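You operate a simulated robot arm through the tools that you are given. There is no shell and no other tool.

Carry out the task below with a simulated robot arm. There is one attempt and no reset: what you move stays moved.

Task
Warm cans 6 and 8 on the 15% row till the display shows what each wants.
Fine: can 10 is done: move it from the plate to the foam board first; keep a free pad between the two; let the heating lamp go out after each run; leave them on their pads. Set down upright: jacketed can, what you pick out.

Only the result counts: the job must be done as asked and must still hold three seconds after the hand-in. Knocking over, shifting, dropping, spilling or breaking anything else fails it.

Robot
A 7-joint arm with a fingered hand, fixed in place. Base frame: the origin is on the floor under the middle of its stand, x ahead of it, y to its left, z up; the work surface is at about z = 83. Readings come in cm, degrees, newtons and seconds.
With the tool pointing down near the work surface it reaches from about 20 to 80 cm from the base axis. Its first joint turns from -166.0 to 166.0 degrees. Payload 4.9 kg.
Tool frame: the origin (TCP) lies between the finger pads and is the grasp point; the fingertips stand 3.2 cm ahead of it; z points along the fingers, y is the line along which they close. The gripper opens to 19.2 cm; its body begins 8.9 cm behind the TCP. The gripper is a hand of 3 fingers: y runs from the thumb to the fingers, the wrist lies at [0, 0, -26.7] in the tool frame, and closing takes about 1.5 s.
Orientation is that of the tool frame in the base frame, as a unit quaternion [w, x, y, z]. With the fingers straight down and closing along the base's y, the tool's x points along the base's -x, its y along +y and its z along -z.

Tools
- The arm moves only by the tool jog_arm. Its argument "motion" is a list of rows, each an object (a shift or turn left out is 0, a gripper value left out holds the last) with "offset": the shift along the tool's x, y, z in units of 20 mm (1.0 is 20 mm), a list of three; "rot": the turn, a rotation vector about the tool's x, y, z in units of 8 degrees (1.0 is 8 degrees), a list of three. In form: [{"offset": [x, y, z], "rot": [ax, ay, az]}, ...]. A call has 1 to 20 rows; each row shifts and turns the commanded pose from where the row before left it, along the tool's axes as they then stand. "grip" is the finger opening in mm, from 0 to 192, set as the call begins (left out, the last holds). A call with a number of a shift or a turn outside -1 to 1 is refused whole. Each row takes 0.2 s and may step no farther than 5 cm and 8.6 degrees from the row before; otherwise, or with a gripper value out of range, the whole call is refused. Where a pose cannot be reached the arm comes as near as it can. A force on the tool above 40 N (or 10 N above the force at the start of the call, whichever is more), or a blocked arm, ends the call early, and 0.2 s more pass. The fingers move at their own pace (about 15.3 cm/s each) and stop on an object; they squeeze with about 23 N. The grip force told is the motor's: it shows also when the fingers shut on nothing. Time passes only in rows, and 0.2 s behind the last, so rows that do not move let the fingers close. The reply holds the time, the measured pose of the TCP, the force on the tool along the base axes, the opening and the grip force, in the units named above and with some noise, with the torque about the TCP (base axes, N m) and any sound that the robot's microphone picked up.
- Cameras (640 x 400 px; columns grow to the right, rows downward): "scene" is fixed at [40.2, -50.01, 140.58]; the picture's right is [0.94, -0.33, 0.00], its down [-0.23, -0.65, -0.72] and it looks along [0.24, 0.68, -0.69] (base axes); focal length 273 px, centre (320, 200). "wrist" rides on the gripper at [8, -4.6, -11.3] in the tool frame; the picture's right is [0.50, 0.87, 0.00], its down [-0.67, 0.39, -0.63] and it looks along [-0.55, 0.32, 0.78] (tool axes); focal length 226 px, centre (320, 200). There is no depth. A picture from a camera that has moved, and an enlarged one, comes with that camera's place and axes in the base frame and with its lens.
- grab_frame(camera): a new picture of that camera. No time passes.
- set_fingers(finger1, finger2, thumb_bend): sets how far each is bent, from 0 (flat) to 1 (curled in); at 0.3 the hand is open as for a grip, at 0.7 the pads meet at the TCP. One left out holds its place. A second passes; each finger stops where it meets its share of the squeeze, and holds until it gets a number again. A gripper value or a shape takes the hand back. It gives what a move gives, with no picture; readings hold the bend of each and the force on the fingers (four entries, about 0 where the hand has none), thumb and palm.
- set_grasp(shape): the hand has 3 fingers and takes this shape, open, in about a second: jaw (thumb against the fingers, like two jaws); tri (thumb and two fingers); tip (a fingertip pinch); poke (one finger out to press); point (the index stretched); flat (the hand flat); cup (the hand cupped); fist (a fist). The gripper value then closes the fingers along that shape, each until it touches; the sizes above hold for jaw. It gives what a move gives, with no picture.
- enlarge(camera, box): a new picture of the part [left, top, right, bottom] of that camera's present view, enlarged. No time passes.
- sign_off(): hands the job in; it is judged then, once.

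Nothing tells you positions but the pictures and the camera data. Unless the task says otherwise, let go and move clear before handing in.

The tools are called as name(argument=value, ...) on one line, values as JSON. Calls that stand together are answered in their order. jog_arm: Moves the arm, as the interface text tells. Its arguments: {"type":"object","properties":{"motion":{"type":"array"},"grip":{"type":"number"}},"required":["motion"]} The other tools are called the same way: set_grasp (shape) gives the hand a shape; set_fingers (finger1, finger2, thumb_bend) moves the fingers one by one; grab_frame (camera) takes a picture; enlarge (camera, box) takes an enlarged picture of a part of a camera's view; sign_off () hands the job in.

At the start:

```text
time_s: 0.0
tool_pos: [40.83, 13.54, 114.75]
ee_rot: [0.0, 0.0, 1.0, 0.0]
force: [-0.1, 0.1, 0.1]
torque: [0.01, -0.01, 0.0]
width: 19.19
grip_force: 0.1
shape: jaw
bend: [0.3, 0.3, 0.3]
finger forces: [0.0, 0.0, 0.0, 0.1, 0.1, 0.0]
```

scene: 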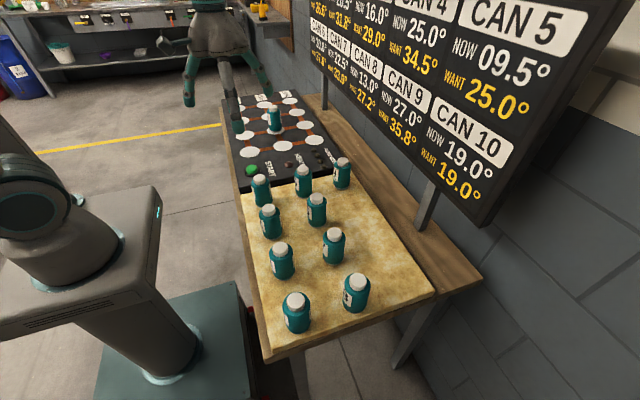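
wrist: 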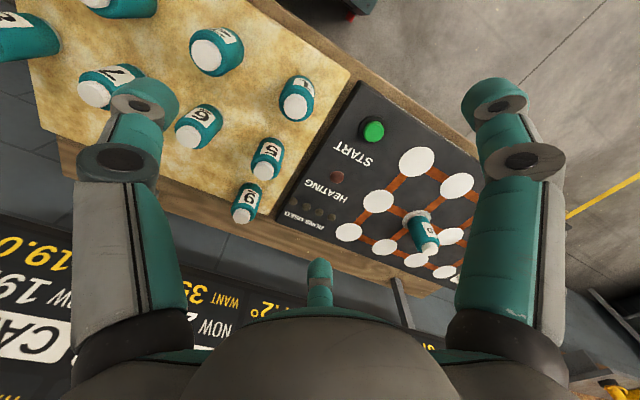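

I see a foam board with eight or nine cans, a dark heating plate with white pads, a green START button and a wall display. I'll look closer at everything before moving.

enlarge(camera="scene", box=[220, 80, 350, 190])

enlarge(camera="scene", box=[300, 0, 560, 200])

enlarge(camera="scene", box=[230, 150, 390, 350])

enlarge(camera="wrist", box=[270, 70, 500, 290])

enlarge(camera="wrist", box=[0, 0, 330, 230])

```text
3.64 times, centred on (285, 135) of scene
camera zoom: at [40.2, -50.01, 140.58], right [0.94, -0.33, 0.0], down [-0.23, -0.65, -0.72], along [0.24, 0.68, -0.69], focal length 992 px, centre (447, 436)
```

zoom: 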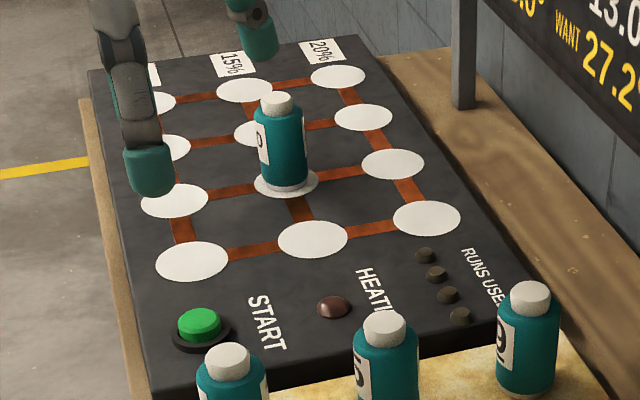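

```text
2.00 times, centred on (430, 100) of scene
camera zoom: at [40.2, -50.01, 140.58], right [0.94, -0.33, 0.0], down [-0.23, -0.65, -0.72], along [0.24, 0.68, -0.69], focal length 546 px, centre (100, 400)
```

zoom: 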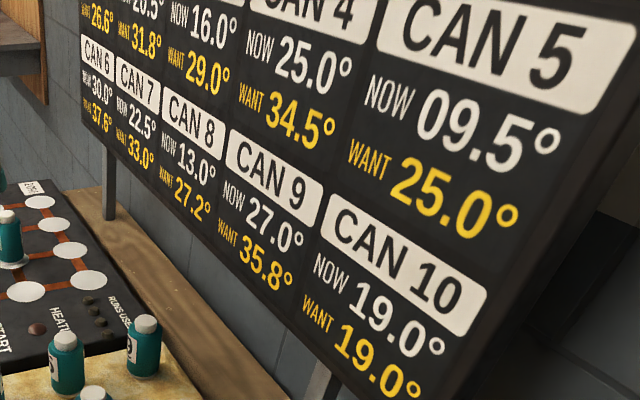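

```text
2.00 times, centred on (310, 250) of scene
camera zoom: at [40.2, -50.01, 140.58], right [0.94, -0.33, 0.0], down [-0.23, -0.65, -0.72], along [0.24, 0.68, -0.69], focal length 546 px, centre (340, 100)
```

zoom: 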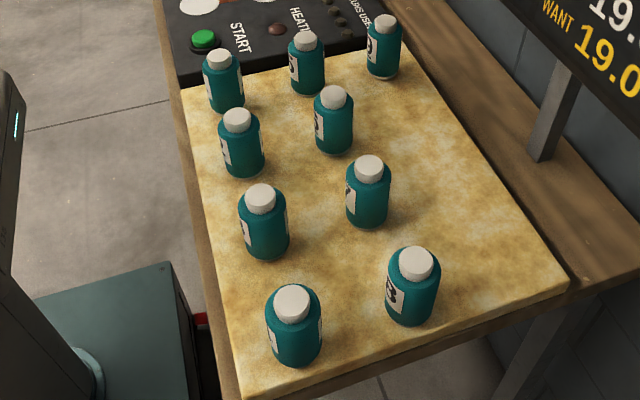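

```text
1.82 times, centred on (385, 180) of wrist
camera zoom: at [32.81, 8.92, 126.02], right [-0.5, 0.87, 0.0], down [0.67, 0.39, 0.63], along [0.55, 0.32, -0.78], focal length 411 px, centre (202, 236)
```

zoom: 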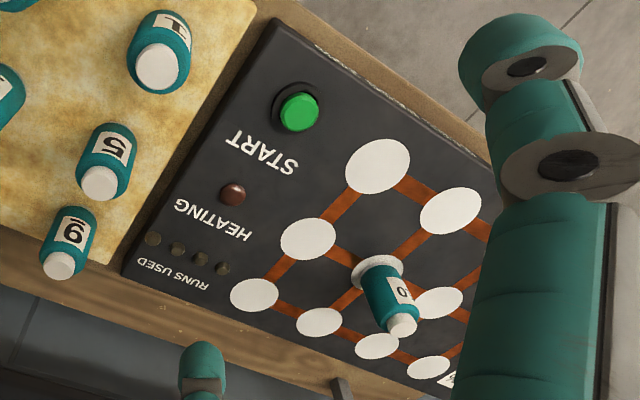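

```text
1.74 times, centred on (165, 115) of wrist
camera zoom: at [32.81, 8.92, 126.02], right [-0.5, 0.87, 0.0], down [0.67, 0.39, 0.63], along [0.55, 0.32, -0.78], focal length 393 px, centre (590, 348)
```

zoom: 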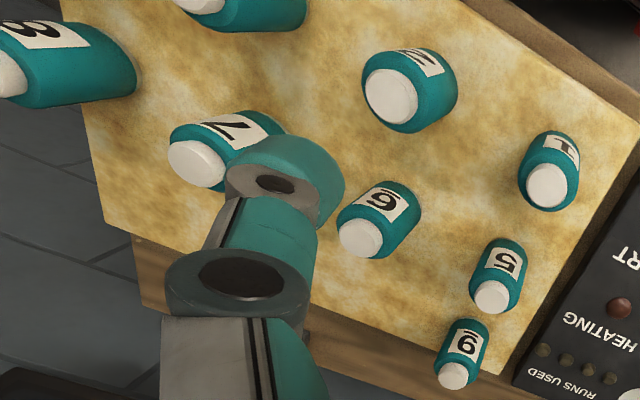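

I take the grid to have three rows running away along y (10/15/20 %) with four pads each, and can 10 on the second pad of the 15% row. Next I'll zoom in on the can labels and the display for exact readings.

enlarge(camera="scene", box=[245, 150, 365, 230])

enlarge(camera="scene", box=[255, 225, 385, 340])

enlarge(camera="wrist", box=[170, 60, 320, 230])

enlarge(camera="scene", box=[300, 0, 400, 110])

enlarge(camera="wrist", box=[0, 0, 150, 120])

enlarge(camera="scene", box=[230, 85, 310, 135])

```text
5.00 times, centred on (305, 190) of scene
camera zoom: at [40.2, -50.01, 140.58], right [0.94, -0.33, 0.0], down [-0.23, -0.65, -0.72], along [0.24, 0.68, -0.69], focal length 1364 px, centre (395, 250)
```

zoom: 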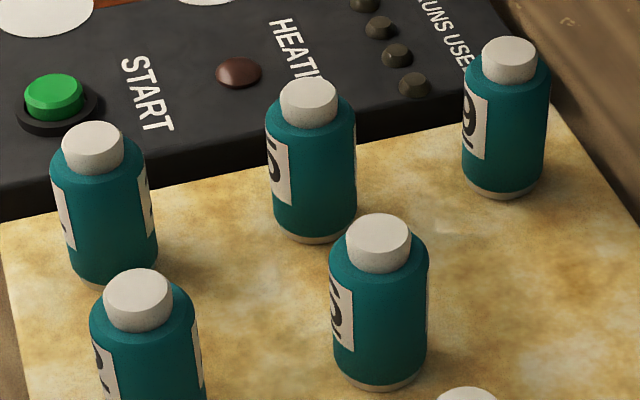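

```text
3.48 times, centred on (320, 282) of scene
camera zoom: at [40.2, -50.01, 140.58], right [0.94, -0.33, 0.0], down [-0.23, -0.65, -0.72], along [0.24, 0.68, -0.69], focal length 949 px, centre (320, -87)
```

zoom: 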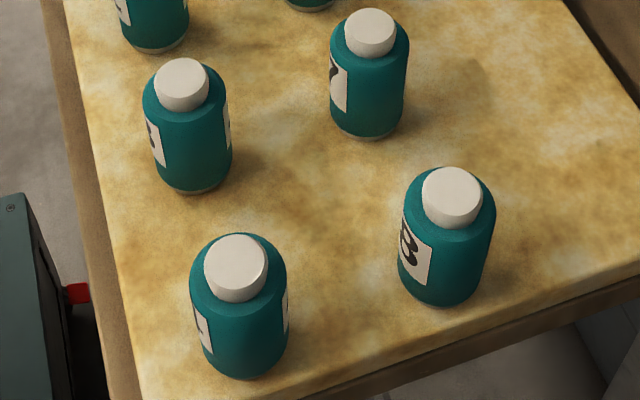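

```text
2.35 times, centred on (245, 145) of wrist
camera zoom: at [32.81, 8.92, 126.02], right [-0.5, 0.87, 0.0], down [0.67, 0.39, 0.63], along [0.55, 0.32, -0.78], focal length 532 px, centre (496, 329)
```

zoom: 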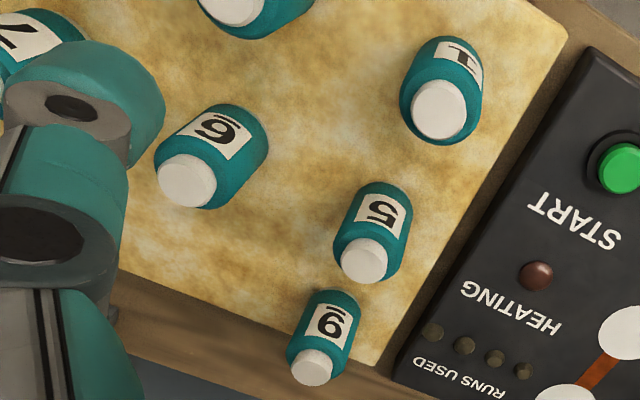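

```text
3.64 times, centred on (350, 55) of scene
camera zoom: at [40.2, -50.01, 140.58], right [0.94, -0.33, 0.0], down [-0.23, -0.65, -0.72], along [0.24, 0.68, -0.69], focal length 992 px, centre (211, 727)
```

zoom: 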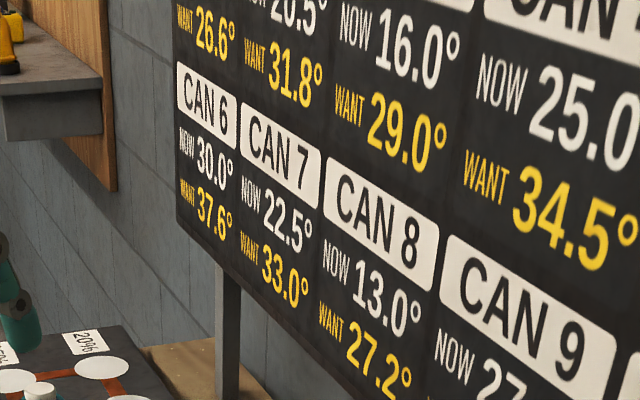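

```text
3.33 times, centred on (75, 60) of wrist
camera zoom: at [32.81, 8.92, 126.02], right [-0.5, 0.87, 0.0], down [0.67, 0.39, 0.63], along [0.55, 0.32, -0.78], focal length 754 px, centre (1137, 667)
```

zoom: 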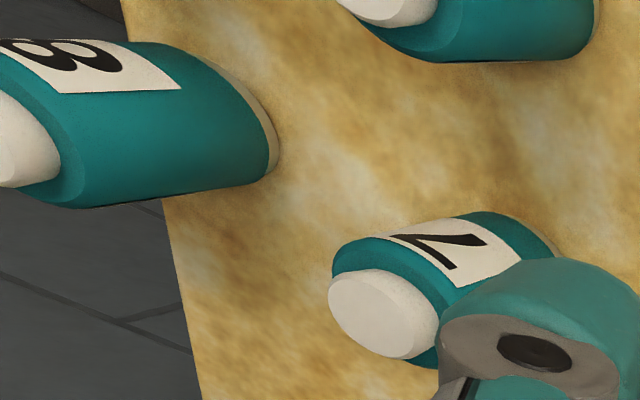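

```text
8.00 times, centred on (270, 110) of scene
camera zoom: at [40.2, -50.01, 140.58], right [0.94, -0.33, 0.0], down [-0.23, -0.65, -0.72], along [0.24, 0.68, -0.69], focal length 2183 px, centre (720, 920)
```

zoom: 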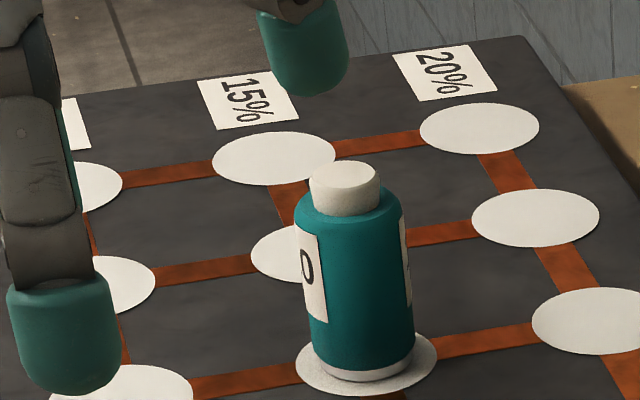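

Cans C (near the plate's far corner) and E (middle of the board) are the 6/9 pair; I need to tell them apart, so I zoom closer.

enlarge(camera="wrist", box=[225, 170, 275, 230])

enlarge(camera="wrist", box=[170, 95, 230, 160])

enlarge(camera="scene", box=[325, 150, 360, 195])

enlarge(camera="scene", box=[298, 185, 335, 235])

```text
6.67 times, centred on (250, 200) of wrist
camera zoom: at [32.81, 8.92, 126.02], right [-0.5, 0.87, 0.0], down [0.67, 0.39, 0.63], along [0.55, 0.32, -0.78], focal length 1507 px, centre (787, 200)
```

zoom: 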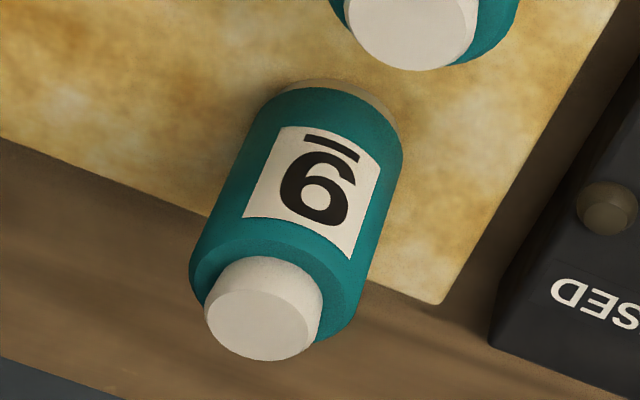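

```text
6.15 times, centred on (200, 128) of wrist
camera zoom: at [32.81, 8.92, 126.02], right [-0.5, 0.87, 0.0], down [0.67, 0.39, 0.63], along [0.55, 0.32, -0.78], focal length 1391 px, centre (1058, 646)
```

zoom: 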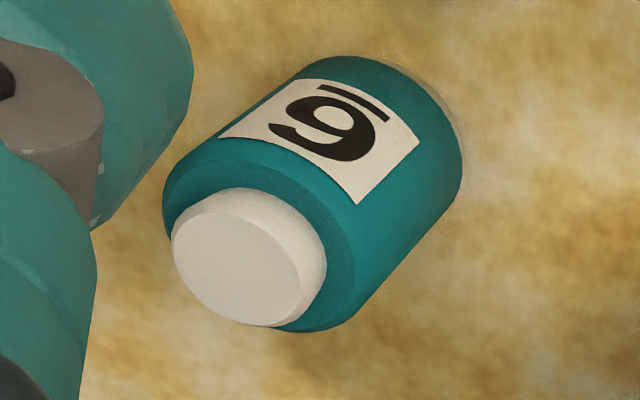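

```text
8.89 times, centred on (342, 172) of scene
camera zoom: at [40.2, -50.01, 140.58], right [0.94, -0.33, 0.0], down [-0.23, -0.65, -0.72], along [0.24, 0.68, -0.69], focal length 2425 px, centre (120, 444)
```

zoom: 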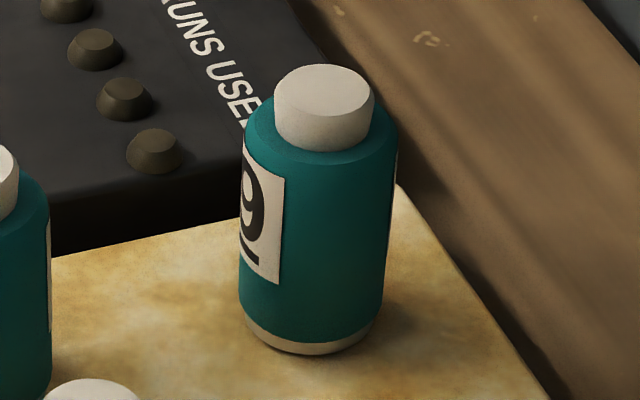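

```text
8.00 times, centred on (316, 210) of scene
camera zoom: at [40.2, -50.01, 140.58], right [0.94, -0.33, 0.0], down [-0.23, -0.65, -0.72], along [0.24, 0.68, -0.69], focal length 2183 px, centre (348, 120)
```

zoom: 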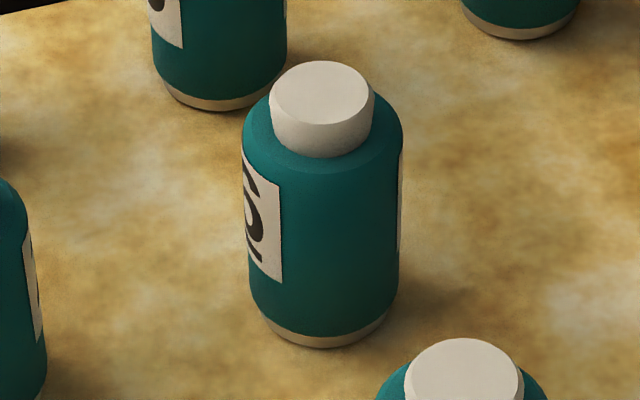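

Upright reading gives E (board centre, about x 56, y -2) as can 6 and C as can 9; the front-right can looks like 8. I'll narrow the hand a bit in free air to learn its footprint.

jog_arm(motion=[{"offset": [0, 0, 0]}, {"offset": [0, 0, 0]}, {"offset": [0, 0, 0]}, {"offset": [0, 0, 0]}, {"offset": [0, 0, 0]}], grip=100)

grab_frame(camera="wrist")

enlarge(camera="scene", box=[140, 0, 320, 130])

```text
time_s: 1.2
tool_pos: [40.88, 13.48, 114.69]
ee_rot: [0.0, 0.001, 1.0, 0.0]
force: [0.7, -0.3, -0.8]
torque: [0.0, -0.02, -0.01]
width: 10.07
grip_force: 0.1
shape: jaw
bend: [0.35, 0.35, 0.7]
finger forces: [0.1, 0.1, 0.0, 0.1, 0.0, 0.1]
```

```text
taken
camera wrist: at [32.81, 8.92, 126.02], right [-0.5, 0.87, 0.0], down [0.67, 0.39, 0.63], along [0.55, 0.32, -0.78], focal length 226 px, centre (320, 200)
```

wrist: 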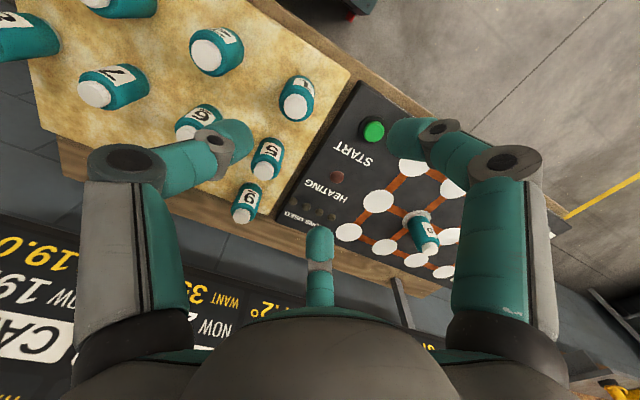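

```text
3.08 times, centred on (230, 65) of scene
camera zoom: at [40.2, -50.01, 140.58], right [0.94, -0.33, 0.0], down [-0.23, -0.65, -0.72], along [0.24, 0.68, -0.69], focal length 839 px, centre (597, 615)
```

zoom: 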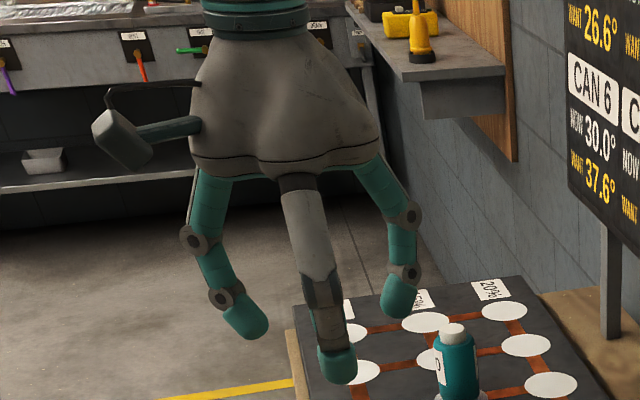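

The hand has three fingers roughly 120° apart; jaw shape pulls the thumb in first. I'll try the "tri" shape, which may close symmetrically around a round can.

set_grasp(shape="tri")

jog_arm(motion=[{"offset": [0, 0, 0]}, {"offset": [0, 0, 0]}, {"offset": [0, 0, 0]}, {"offset": [0, 0, 0]}, {"offset": [0, 0, 0]}], grip=100)

grab_frame(camera="wrist")

enlarge(camera="scene", box=[140, 0, 320, 130])

```text
time_s: 2.1
tool_pos: [40.83, 13.51, 114.74]
ee_rot: [0.0, -0.001, 1.0, 0.0]
force: [0.0, -0.3, -0.1]
torque: [0.0, 0.02, 0.0]
width: 19.18
grip_force: 0.1
shape: tri
bend: [0.3, 0.3, 0.3]
finger forces: [0.0, 0.1, 0.0, 0.1, 0.0, 0.0]
```

```text
time_s: 3.3
tool_pos: [40.97, 13.53, 114.67]
ee_rot: [0.0, 0.0, 1.0, -0.001]
force: [-1.4, 0.3, 0.0]
torque: [0.0, 0.01, 0.01]
width: 10.07
grip_force: 0.2
shape: tri
bend: [0.35, 0.35, 0.7]
finger forces: [0.0, 0.1, 0.0, 0.1, 0.0, 0.1]
```

```text
taken
camera wrist: at [32.81, 8.92, 126.02], right [-0.5, 0.87, 0.0], down [0.67, 0.39, 0.63], along [0.55, 0.32, -0.78], focal length 226 px, centre (320, 200)
```

wrist: 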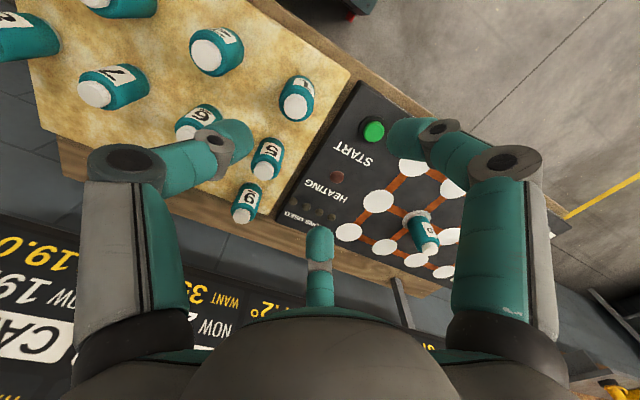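

```text
3.08 times, centred on (230, 65) of scene
camera zoom: at [40.2, -50.01, 140.58], right [0.94, -0.33, 0.0], down [-0.23, -0.65, -0.72], along [0.24, 0.68, -0.69], focal length 839 px, centre (597, 615)
```

zoom: 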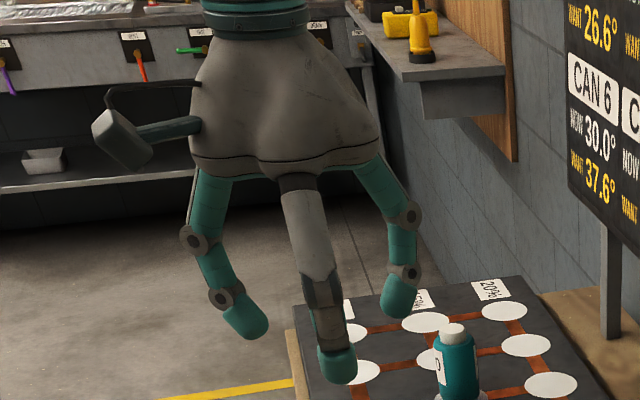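

The hand shapes look alike at this opening. I'll close further to about a can's width to see where the fingertips converge, and take a view from the scene camera.

jog_arm(motion=[{"offset": [0, 0, 0]}, {"offset": [0, 0, 0]}, {"offset": [0, 0, 0]}, {"offset": [0, 0, 0]}, {"offset": [0, 0, 0]}], grip=54)

grab_frame(camera="wrist")

enlarge(camera="scene", box=[140, 0, 320, 130])

set_fingers(finger1=0.5, finger2=0.5, thumb_bend=0.5)

grab_frame(camera="wrist")

enlarge(camera="scene", box=[140, 0, 320, 130])

```text
time_s: 4.5
tool_pos: [40.84, 13.55, 114.69]
ee_rot: [0.0, 0.0, 1.0, 0.0]
force: [-0.7, 0.6, -0.1]
torque: [0.01, -0.01, 0.03]
width: 5.45
grip_force: 0.1
shape: tri
bend: [0.48, 0.48, 0.7]
finger forces: [0.0, 0.0, 0.0, 0.0, 0.0, 0.0]
```

```text
taken
camera wrist: at [32.81, 8.92, 126.02], right [-0.5, 0.87, 0.0], down [0.67, 0.39, 0.63], along [0.55, 0.32, -0.78], focal length 226 px, centre (320, 200)
```

wrist: 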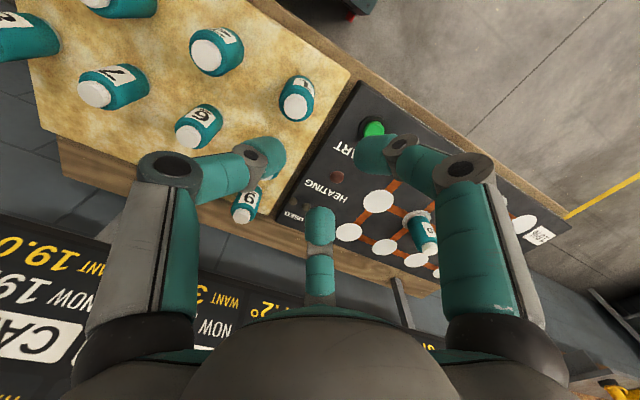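

```text
3.08 times, centred on (230, 65) of scene
camera zoom: at [40.2, -50.01, 140.58], right [0.94, -0.33, 0.0], down [-0.23, -0.65, -0.72], along [0.24, 0.68, -0.69], focal length 839 px, centre (597, 615)
```

zoom: 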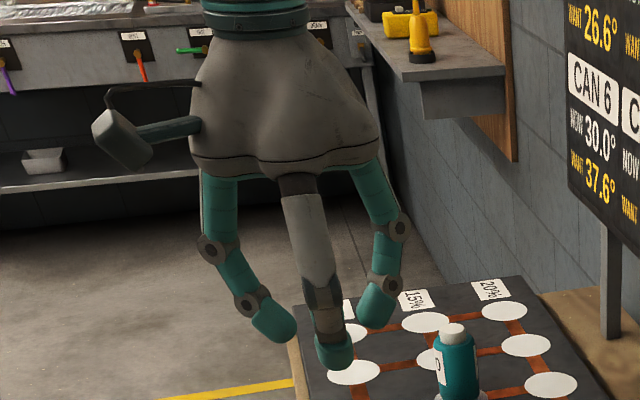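

```text
time_s: 5.5
tool_pos: [40.91, 13.5, 114.8]
ee_rot: [0.0, 0.0, 1.0, 0.0]
force: [0.1, -0.8, -0.1]
torque: [0.01, -0.01, 0.0]
width: 8.43
grip_force: 0.1
shape: fingers
bend: [0.5, 0.5, 0.5]
finger forces: [0.0, 0.1, 0.0, 0.0, 0.1, 0.0]
```

```text
taken
camera wrist: at [32.81, 8.92, 126.02], right [-0.5, 0.87, 0.0], down [0.67, 0.39, 0.63], along [0.55, 0.32, -0.78], focal length 226 px, centre (320, 200)
```

wrist: 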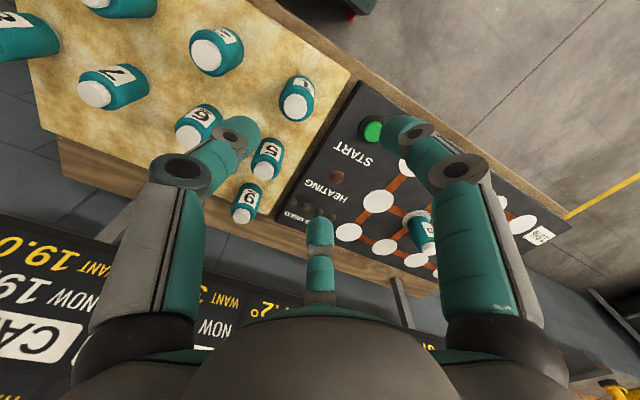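

```text
3.08 times, centred on (230, 65) of scene
camera zoom: at [40.2, -50.01, 140.58], right [0.94, -0.33, 0.0], down [-0.23, -0.65, -0.72], along [0.24, 0.68, -0.69], focal length 839 px, centre (597, 615)
```

zoom: 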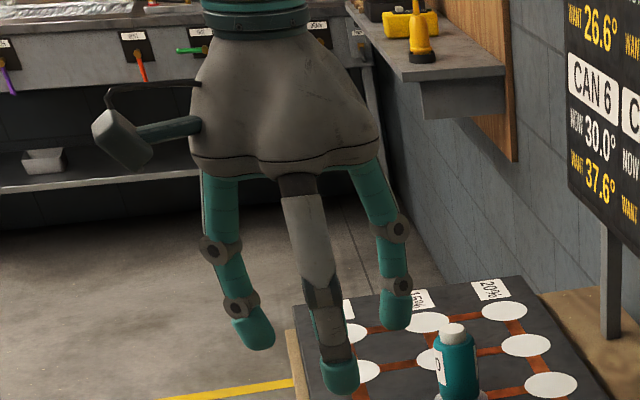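

The fingertips converge symmetrically on the TCP axis, so I can grip from above with an opening of about 10–11 cm. Can 10 stands near (56, 49); I move above it, staying high, and look down.

set_grasp(shape="jaw")

jog_arm(motion=[{"offset": [-0.425, 0.983, 0]}, {"offset": [-0.425, 0.983, 0]}, {"offset": [-0.425, 0.983, 0]}, {"offset": [-0.425, 0.983, 0]}, {"offset": [-0.425, 0.983, 0]}, {"offset": [-0.425, 0.983, 0]}, {"offset": [-0.425, 0.983, 0]}, {"offset": [-0.425, 0.983, 0]}, {"offset": [-0.425, 0.983, 0]}, {"offset": [-0.425, 0.983, 0]}, {"offset": [-0.425, 0.983, 0]}, {"offset": [-0.425, 0.983, 0]}], grip=110)

grab_frame(camera="wrist")

grab_frame(camera="scene")

```text
time_s: 6.4
tool_pos: [40.91, 13.53, 114.79]
ee_rot: [-0.001, 0.0, 1.0, 0.0]
force: [0.6, 0.0, -0.8]
torque: [0.03, 0.02, 0.0]
width: 19.2
grip_force: 0.1
shape: jaw
bend: [0.3, 0.3, 0.3]
finger forces: [0.1, 0.1, 0.0, 0.0, 0.0, 0.0]
```

```text
time_s: 9.0
tool_pos: [51.29, 37.39, 114.8]
ee_rot: [0.0, 0.0, 1.0, 0.001]
force: [-0.8, -0.6, 1.2]
torque: [-0.01, 0.0, 0.0]
width: 11.07
grip_force: 0.0
shape: jaw
bend: [0.33, 0.33, 0.7]
finger forces: [0.0, 0.0, 0.0, 0.0, 0.1, 0.0]
```

```text
taken
camera wrist: at [43.12, 32.68, 126.02], right [-0.5, 0.87, 0.0], down [0.67, 0.39, 0.63], along [0.55, 0.32, -0.78], focal length 226 px, centre (320, 200)
```

wrist: 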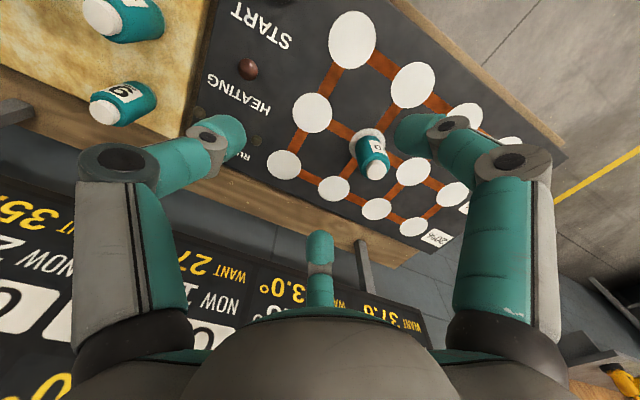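

```text
taken
```

scene: 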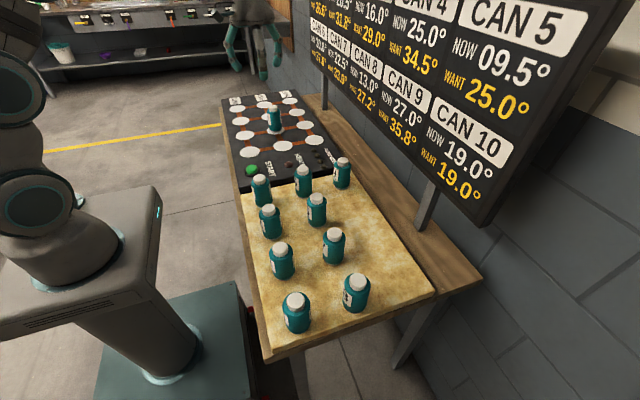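

The plate is now well in view from the wrist camera. I enlarge it to measure the pad positions and can 10.

enlarge(camera="wrist", box=[260, 0, 480, 250])

enlarge(camera="wrist", box=[320, 90, 440, 210])

enlarge(camera="scene", box=[215, 85, 335, 165])

```text
1.60 times, centred on (370, 125) of wrist
camera zoom: at [43.12, 32.68, 126.02], right [-0.5, 0.87, 0.0], down [0.67, 0.39, 0.63], along [0.55, 0.32, -0.78], focal length 362 px, centre (240, 320)
```

zoom: 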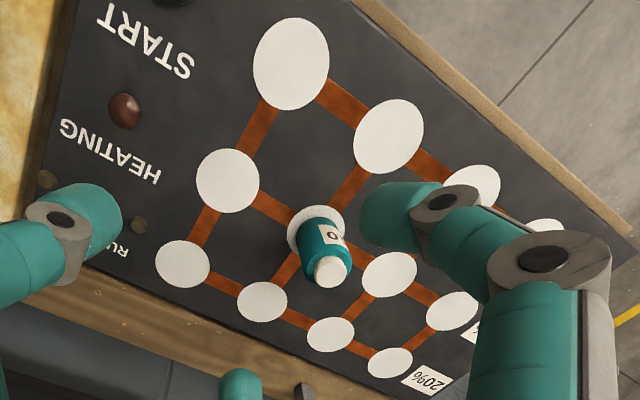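

```text
3.33 times, centred on (380, 150) of wrist
camera zoom: at [43.12, 32.68, 126.02], right [-0.5, 0.87, 0.0], down [0.67, 0.39, 0.63], along [0.55, 0.32, -0.78], focal length 754 px, centre (120, 367)
```

zoom: 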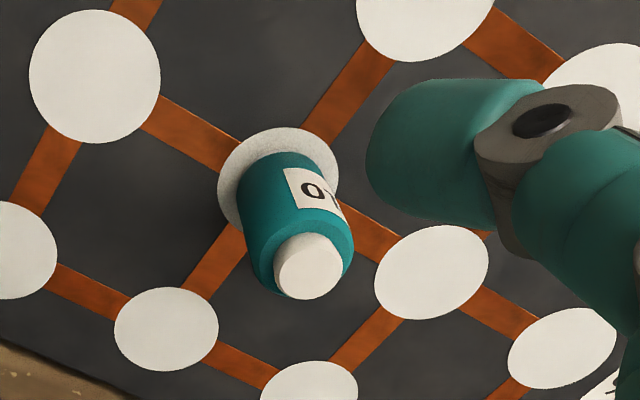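

```text
5.00 times, centred on (275, 125) of scene
camera zoom: at [40.2, -50.01, 140.58], right [0.94, -0.33, 0.0], down [-0.23, -0.65, -0.72], along [0.24, 0.68, -0.69], focal length 1364 px, centre (545, 575)
```

zoom: 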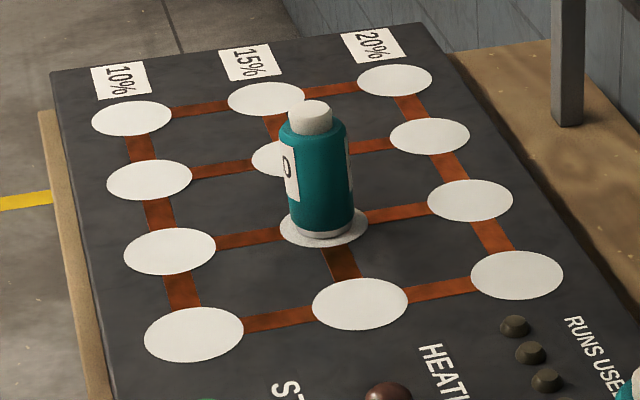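

Triangulating puts the plate top at z ≈ 84, pads 12.5 cm apart with the 15% row at x ≈ 55.7 and y ≈ 38.3 / 50.8 / 63.3 / 75.8; can 10 stands on the second one. I move directly above it and check alignment.

jog_arm(motion=[{"offset": [-0.32, 0.966, 0]}, {"offset": [-0.32, 0.966, 0]}, {"offset": [-0.32, 0.966, 0]}, {"offset": [-0.32, 0.966, 0]}, {"offset": [-0.32, 0.966, 0]}, {"offset": [-0.32, 0.966, 0]}, {"offset": [-0.32, 0.966, 0]}, {"offset": [0, 0, 1]}, {"offset": [0, 0, 1]}, {"offset": [0, 0, 1]}, {"offset": [0, 0, 0]}])

enlarge(camera="wrist", box=[220, 50, 420, 250])

enlarge(camera="scene", box=[200, 20, 340, 150])

```text
time_s: 11.4
tool_pos: [54.87, 49.12, 108.27]
ee_rot: [-0.001, 0.001, 1.0, 0.0]
force: [0.0, 0.6, 0.1]
torque: [-0.01, -0.02, -0.04]
width: 11.04
grip_force: 0.1
shape: jaw
bend: [0.33, 0.33, 0.7]
finger forces: [0.0, 0.0, 0.0, 0.1, 0.0, 0.0]
out of reach, approached as far as the arm can: row 7
```

```text
2.00 times, centred on (320, 150) of wrist
camera zoom: at [46.72, 44.57, 119.64], right [-0.5, 0.87, 0.0], down [0.67, 0.39, 0.63], along [0.55, 0.32, -0.78], focal length 452 px, centre (320, 300)
```

zoom: 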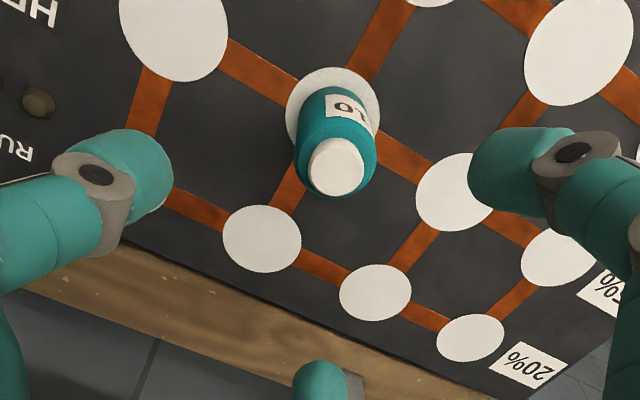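

```text
3.08 times, centred on (270, 85) of scene
camera zoom: at [40.2, -50.01, 140.58], right [0.94, -0.33, 0.0], down [-0.23, -0.65, -0.72], along [0.24, 0.68, -0.69], focal length 839 px, centre (474, 554)
```

zoom: 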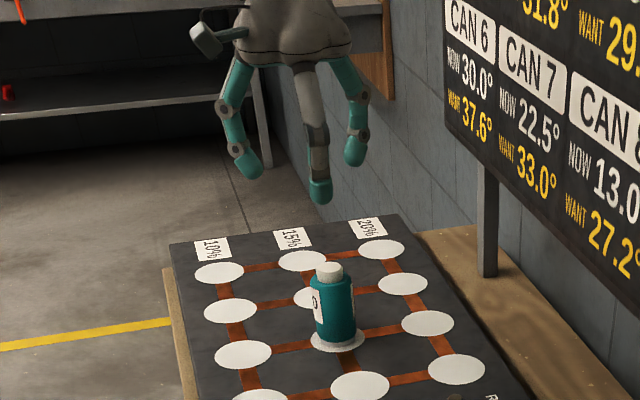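

The arm hit its reach limit high up (camera data puts the TCP at about 54.7, 49.2, 108.3); lower down it can reach farther. I descend to about z = 100 and then shift over can 10's axis.

jog_arm(motion=[{"offset": [0, 0, 1]}, {"offset": [0, 0, 1]}, {"offset": [0, 0, 1]}, {"offset": [0, 0, 1]}, {"offset": [-0.22, 0.41, 0]}, {"offset": [-0.22, 0.41, 0]}, {"offset": [0, 0, 0]}])

enlarge(camera="wrist", box=[220, 50, 420, 250])

enlarge(camera="scene", box=[200, 20, 340, 150])

```text
time_s: 13.0
tool_pos: [55.67, 50.74, 100.36]
ee_rot: [0.0, -0.001, 1.0, -0.001]
force: [-1.3, 0.7, 0.3]
torque: [-0.01, -0.01, 0.03]
width: 11.04
grip_force: 0.1
shape: jaw
bend: [0.33, 0.33, 0.7]
finger forces: [0.1, 0.1, 0.1, 0.0, 0.1, 0.0]
```

```text
2.00 times, centred on (320, 150) of wrist
camera zoom: at [47.54, 46.13, 111.71], right [-0.5, 0.87, 0.0], down [0.67, 0.39, 0.63], along [0.55, 0.32, -0.78], focal length 452 px, centre (320, 300)
```

zoom: 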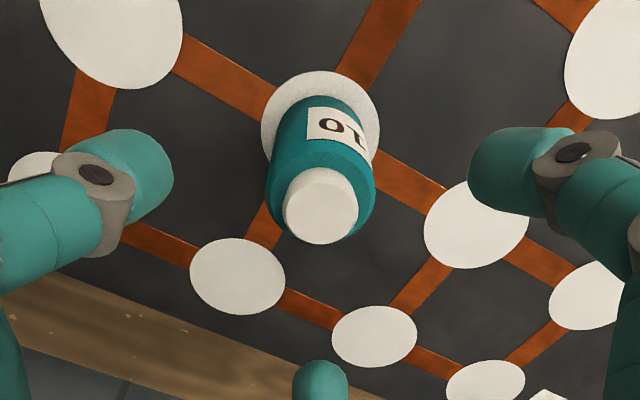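

```text
3.08 times, centred on (270, 85) of scene
camera zoom: at [40.2, -50.01, 140.58], right [0.94, -0.33, 0.0], down [-0.23, -0.65, -0.72], along [0.24, 0.68, -0.69], focal length 839 px, centre (474, 554)
```

zoom: 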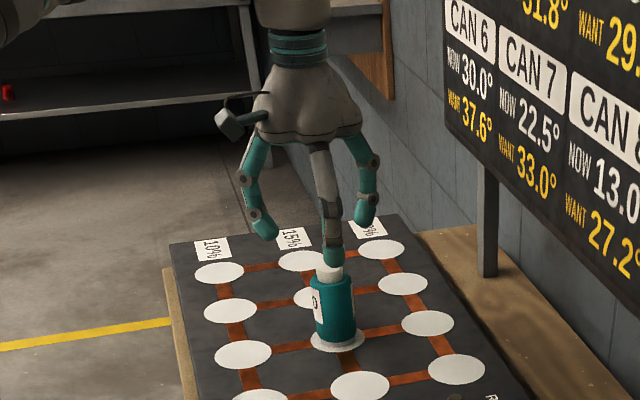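

I'm centred over can 10 within a few millimetres (cap top at about z = 94). I descend so the pads sit around its mid-height, then check before closing.

jog_arm(motion=[{"offset": [0, 0, 1]}, {"offset": [0, 0, 1]}, {"offset": [0, 0, 1]}, {"offset": [0, 0, 1]}, {"offset": [0, 0, 1]}, {"offset": [0, 0, 0.9]}, {"offset": [0, 0, 0]}])

grab_frame(camera="wrist")

enlarge(camera="scene", box=[220, 60, 330, 150])

```text
time_s: 14.6
tool_pos: [55.74, 50.79, 88.55]
ee_rot: [0.0, 0.0, 1.0, 0.0]
force: [-0.5, -0.9, -0.3]
torque: [0.01, 0.03, 0.02]
width: 11.06
grip_force: 0.1
shape: jaw
bend: [0.33, 0.33, 0.7]
finger forces: [0.0, 0.0, 0.0, 0.1, 0.0, 0.1]
```

```text
taken
camera wrist: at [47.53, 46.29, 99.78], right [-0.5, 0.87, 0.0], down [0.67, 0.39, 0.63], along [0.55, 0.32, -0.78], focal length 226 px, centre (320, 200)
```

wrist: 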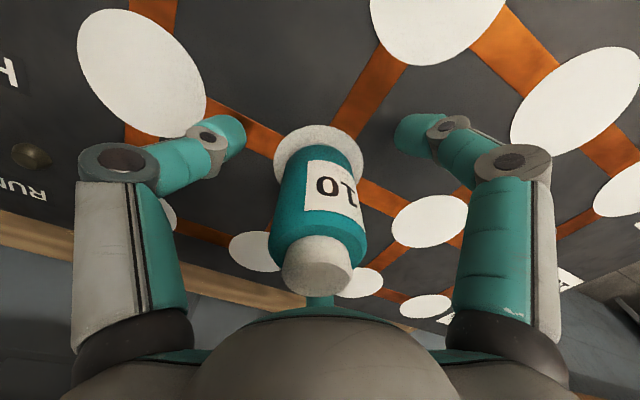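

```text
4.44 times, centred on (275, 105) of scene
camera zoom: at [40.2, -50.01, 140.58], right [0.94, -0.33, 0.0], down [-0.23, -0.65, -0.72], along [0.24, 0.68, -0.69], focal length 1212 px, centre (520, 622)
```

zoom: 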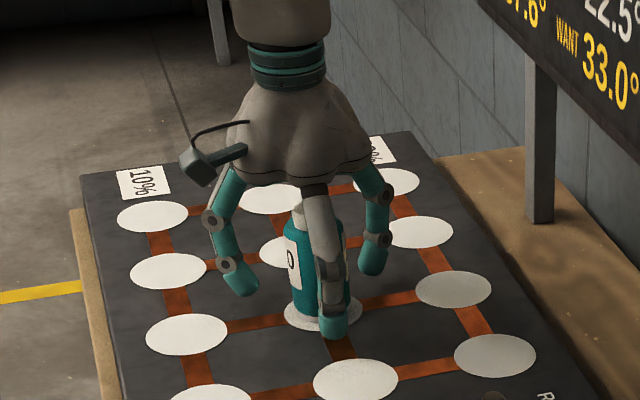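

The can sits centrally among the three fingers. I close on it and wait for the fingers to settle.

jog_arm(motion=[{"offset": [0, 0, 0]}, {"offset": [0, 0, 0]}, {"offset": [0, 0, 0]}, {"offset": [0, 0, 0]}, {"offset": [0, 0, 0]}, {"offset": [0, 0, 0]}, {"offset": [0, 0, 0]}, {"offset": [0, 0, 0]}], grip=20)

grab_frame(camera="wrist")

enlarge(camera="scene", box=[220, 60, 330, 150])

```text
time_s: 16.4
tool_pos: [55.64, 50.97, 88.55]
ee_rot: [0.0, 0.0, 1.0, 0.0]
force: [0.6, 0.2, -0.9]
torque: [-0.01, -0.07, -0.01]
width: 4.08
grip_force: 22.7
shape: jaw
bend: [0.77, 0.52, 0.7]
finger forces: [20.8, 23.2, 0.0, 0.1, 23.1, 0.1]
```

```text
taken
camera wrist: at [47.53, 46.28, 99.78], right [-0.5, 0.87, 0.0], down [0.67, 0.39, 0.63], along [0.55, 0.32, -0.78], focal length 226 px, centre (320, 200)
```

wrist: 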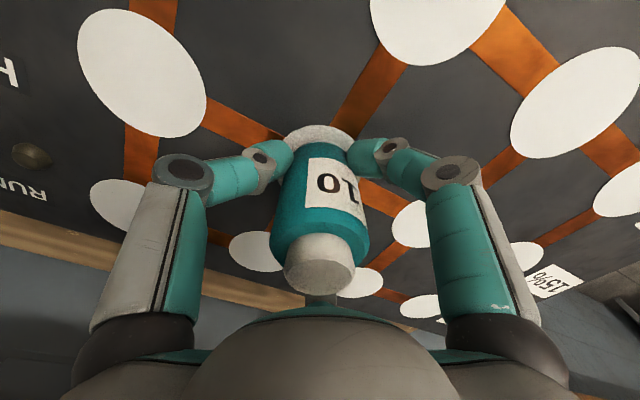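

```text
4.44 times, centred on (275, 105) of scene
camera zoom: at [40.2, -50.01, 140.58], right [0.94, -0.33, 0.0], down [-0.23, -0.65, -0.72], along [0.24, 0.68, -0.69], focal length 1212 px, centre (520, 622)
```

zoom: 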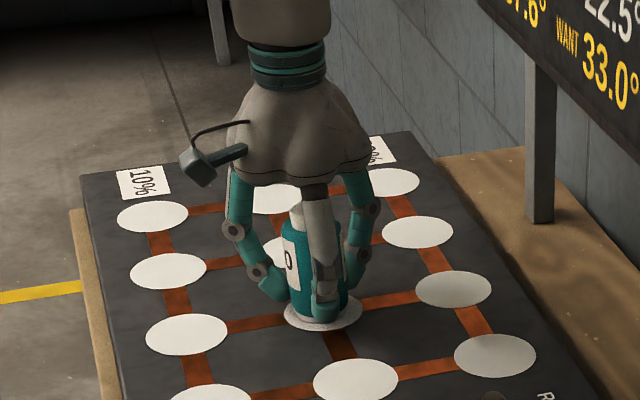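

All three fingers report contact with about 21–23 N each. I lift a little and check that the can comes up straight.

jog_arm(motion=[{"offset": [0, 0, -0.3]}, {"offset": [0, 0, -0.3]}, {"offset": [0, 0, -0.4]}, {"offset": [0, 0, -0.5]}, {"offset": [0, 0, 0]}])

grab_frame(camera="wrist")

enlarge(camera="scene", box=[220, 60, 330, 150])

```text
time_s: 17.6
tool_pos: [55.67, 50.84, 91.57]
ee_rot: [0.0, 0.0, 1.0, 0.0]
force: [0.8, -0.9, -1.7]
torque: [0.03, 0.02, 0.03]
width: 4.1
grip_force: 23.4
shape: jaw
bend: [0.77, 0.52, 0.7]
finger forces: [21.0, 22.9, 0.1, 0.1, 22.9, 0.1]
```

```text
taken
camera wrist: at [47.59, 46.23, 102.84], right [-0.5, 0.87, 0.0], down [0.67, 0.39, 0.63], along [0.55, 0.32, -0.78], focal length 226 px, centre (320, 200)
```

wrist: 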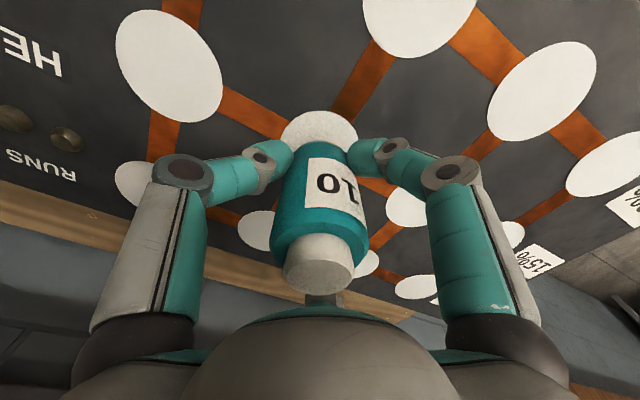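

```text
4.44 times, centred on (275, 105) of scene
camera zoom: at [40.2, -50.01, 140.58], right [0.94, -0.33, 0.0], down [-0.23, -0.65, -0.72], along [0.24, 0.68, -0.69], focal length 1212 px, centre (520, 622)
```

zoom: 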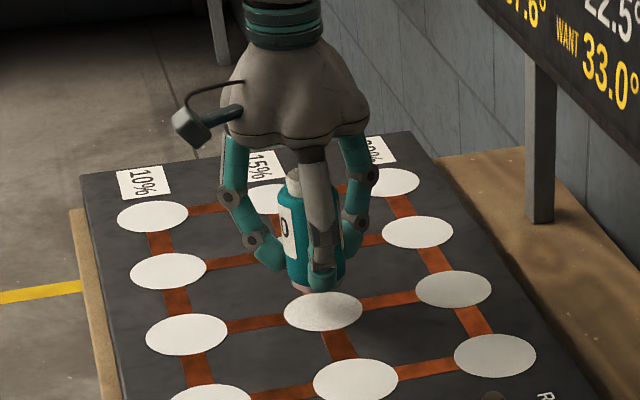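

Can 10 is lifted and upright. I raise it above the other cans' tops and carry it toward a free patch of the foam board around (69.5, -6), right of cans 6 and 9.

jog_arm(motion=[{"offset": [0, 0, -0.875]}, {"offset": [0, 0, -0.875]}, {"offset": [0, 0, -0.875]}, {"offset": [0, 0, -0.875]}, {"offset": [0, 0, -0.875]}, {"offset": [0, 0, -0.875]}, {"offset": [-0.24, -0.98, 0]}, {"offset": [-0.24, -0.98, 0]}, {"offset": [-0.24, -0.98, 0]}, {"offset": [-0.24, -0.98, 0]}, {"offset": [-0.24, -0.98, 0]}, {"offset": [-0.24, -0.98, 0]}, {"offset": [-0.24, -0.98, 0]}, {"offset": [-0.24, -0.98, 0]}, {"offset": [-0.24, -0.98, 0]}, {"offset": [-0.24, -0.98, 0]}, {"offset": [0, 0, 0]}])

grab_frame(camera="wrist")

grab_frame(camera="scene")

```text
time_s: 21.2
tool_pos: [60.7, 31.33, 102.08]
ee_rot: [0.0, 0.0, 1.0, 0.0]
force: [0.5, -0.2, -1.5]
torque: [-0.01, 0.01, 0.02]
width: 4.1
grip_force: 23.4
shape: jaw
bend: [0.77, 0.52, 0.7]
finger forces: [20.9, 22.6, 0.1, 0.0, 22.8, 0.1]
```

```text
taken
camera wrist: at [52.54, 26.63, 113.35], right [-0.5, 0.87, 0.0], down [0.67, 0.39, 0.63], along [0.55, 0.32, -0.78], focal length 226 px, centre (320, 200)
```

wrist: 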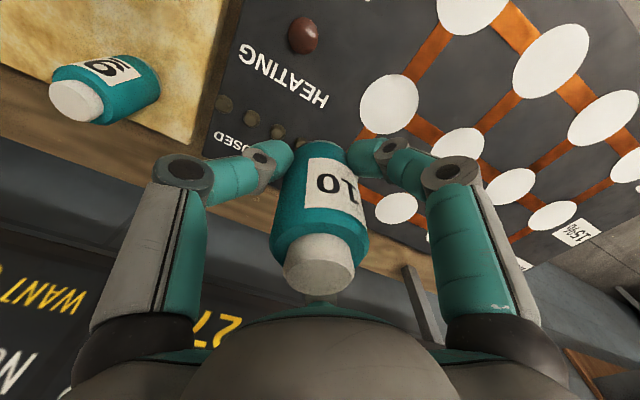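

```text
taken
```

scene: 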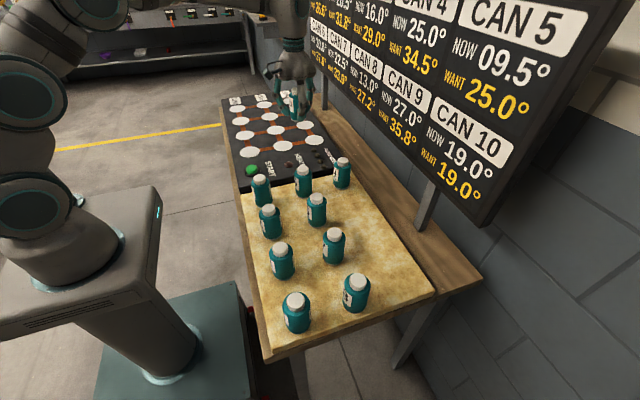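

The can rides steadily at a bottom height of about 97.5, clear of the other tops. I continue to the drop spot, then look.

jog_arm(motion=[{"offset": [-0.236, -0.979, 0]}, {"offset": [-0.236, -0.979, 0]}, {"offset": [-0.236, -0.979, 0]}, {"offset": [-0.236, -0.979, 0]}, {"offset": [-0.236, -0.979, 0]}, {"offset": [-0.236, -0.979, 0]}, {"offset": [-0.236, -0.979, 0]}, {"offset": [-0.236, -0.979, 0]}, {"offset": [-0.236, -0.979, 0]}, {"offset": [-0.236, -0.979, 0]}, {"offset": [-0.236, -0.979, 0]}, {"offset": [-0.236, -0.979, 0]}, {"offset": [-0.236, -0.979, 0]}, {"offset": [-0.236, -0.979, 0]}, {"offset": [-0.236, -0.979, 0]}, {"offset": [-0.236, -0.979, 0]}, {"offset": [-0.236, -0.979, 0]}, {"offset": [-0.236, -0.979, 0]}, {"offset": [-0.236, -0.979, 0]}, {"offset": [0, 0, 0]}])

grab_frame(camera="wrist")

grab_frame(camera="scene")

enlarge(camera="scene", box=[270, 100, 430, 270])

```text
time_s: 25.4
tool_pos: [69.42, -6.01, 102.13]
ee_rot: [0.0, 0.0, 1.0, 0.0]
force: [0.0, 0.1, -3.0]
torque: [0.01, 0.01, 0.0]
width: 4.11
grip_force: 22.8
shape: jaw
bend: [0.77, 0.52, 0.7]
finger forces: [20.9, 22.7, 0.0, 0.0, 22.6, 0.1]
```

```text
taken
camera wrist: at [61.33, -10.63, 113.37], right [-0.5, 0.87, 0.0], down [0.67, 0.39, 0.63], along [0.55, 0.32, -0.78], focal length 226 px, centre (320, 200)
```

wrist: 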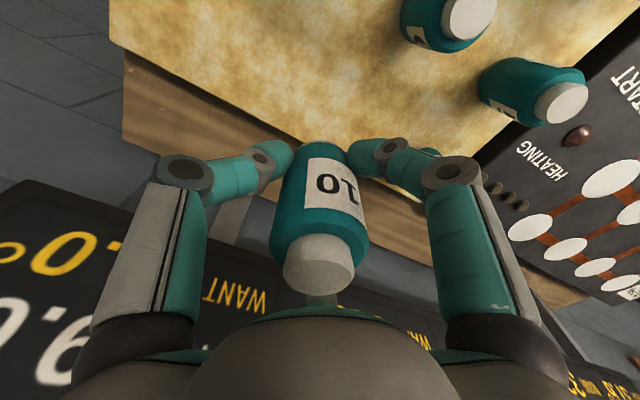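

```text
taken
```

scene: 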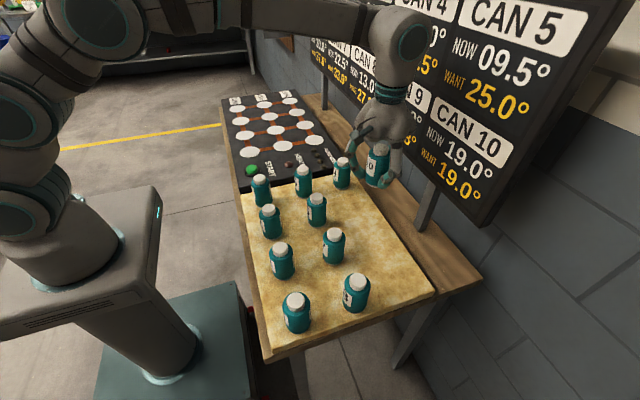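

```text
2.35 times, centred on (350, 185) of scene
camera zoom: at [40.2, -50.01, 140.58], right [0.94, -0.33, 0.0], down [-0.23, -0.65, -0.72], along [0.24, 0.68, -0.69], focal length 642 px, centre (249, 235)
```

zoom: 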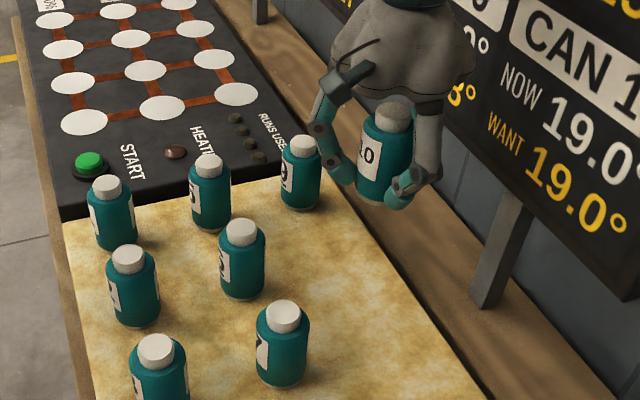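

I'm over the free patch with about 2.5 cm margin to the board edge. I shift 0.6 cm inward and descend to just above the foam.

jog_arm(motion=[{"offset": [0.3, 0, 0.9]}, {"offset": [0, 0, 0.9]}, {"offset": [0, 0, 0.9]}, {"offset": [0, 0, 0.9]}, {"offset": [0, 0, 0.9]}, {"offset": [0, 0, 0.9]}, {"offset": [0, 0, 0.6]}, {"offset": [0, 0, 0.5]}, {"offset": [0, 0, 0]}])

grab_frame(camera="wrist")

enlarge(camera="scene", box=[290, 140, 430, 270])

```text
time_s: 27.4
tool_pos: [68.9, -5.97, 88.97]
ee_rot: [0.0, 0.0, 1.0, 0.0]
force: [0.1, 0.1, -2.1]
torque: [-0.03, 0.01, 0.0]
width: 4.08
grip_force: 23.1
shape: jaw
bend: [0.77, 0.52, 0.7]
finger forces: [20.9, 22.7, 0.0, 0.1, 22.8, 0.0]
```

```text
taken
camera wrist: at [60.74, -10.69, 100.36], right [-0.5, 0.87, 0.0], down [0.67, 0.39, 0.63], along [0.55, 0.32, -0.78], focal length 226 px, centre (320, 200)
```

wrist: 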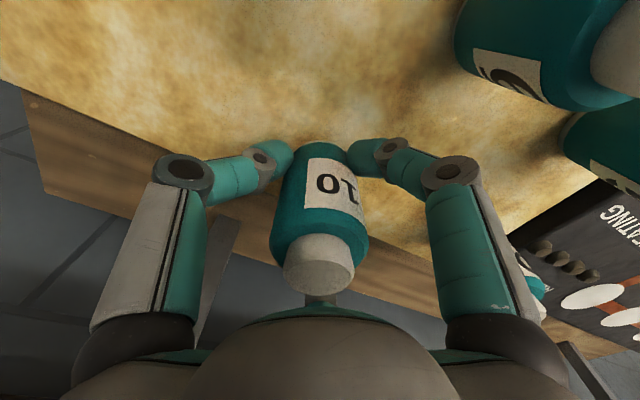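

```text
3.08 times, centred on (360, 205) of scene
camera zoom: at [40.2, -50.01, 140.58], right [0.94, -0.33, 0.0], down [-0.23, -0.65, -0.72], along [0.24, 0.68, -0.69], focal length 839 px, centre (197, 185)
```

zoom: 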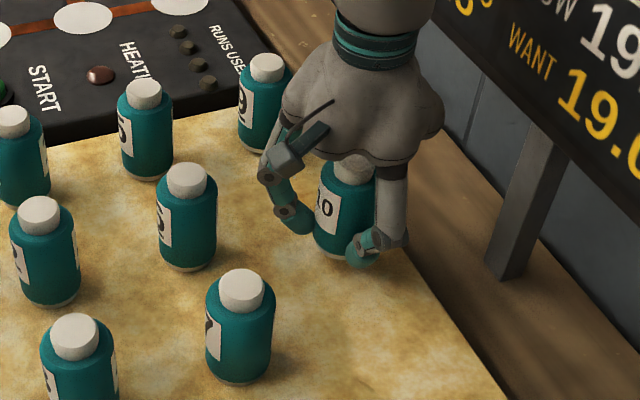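

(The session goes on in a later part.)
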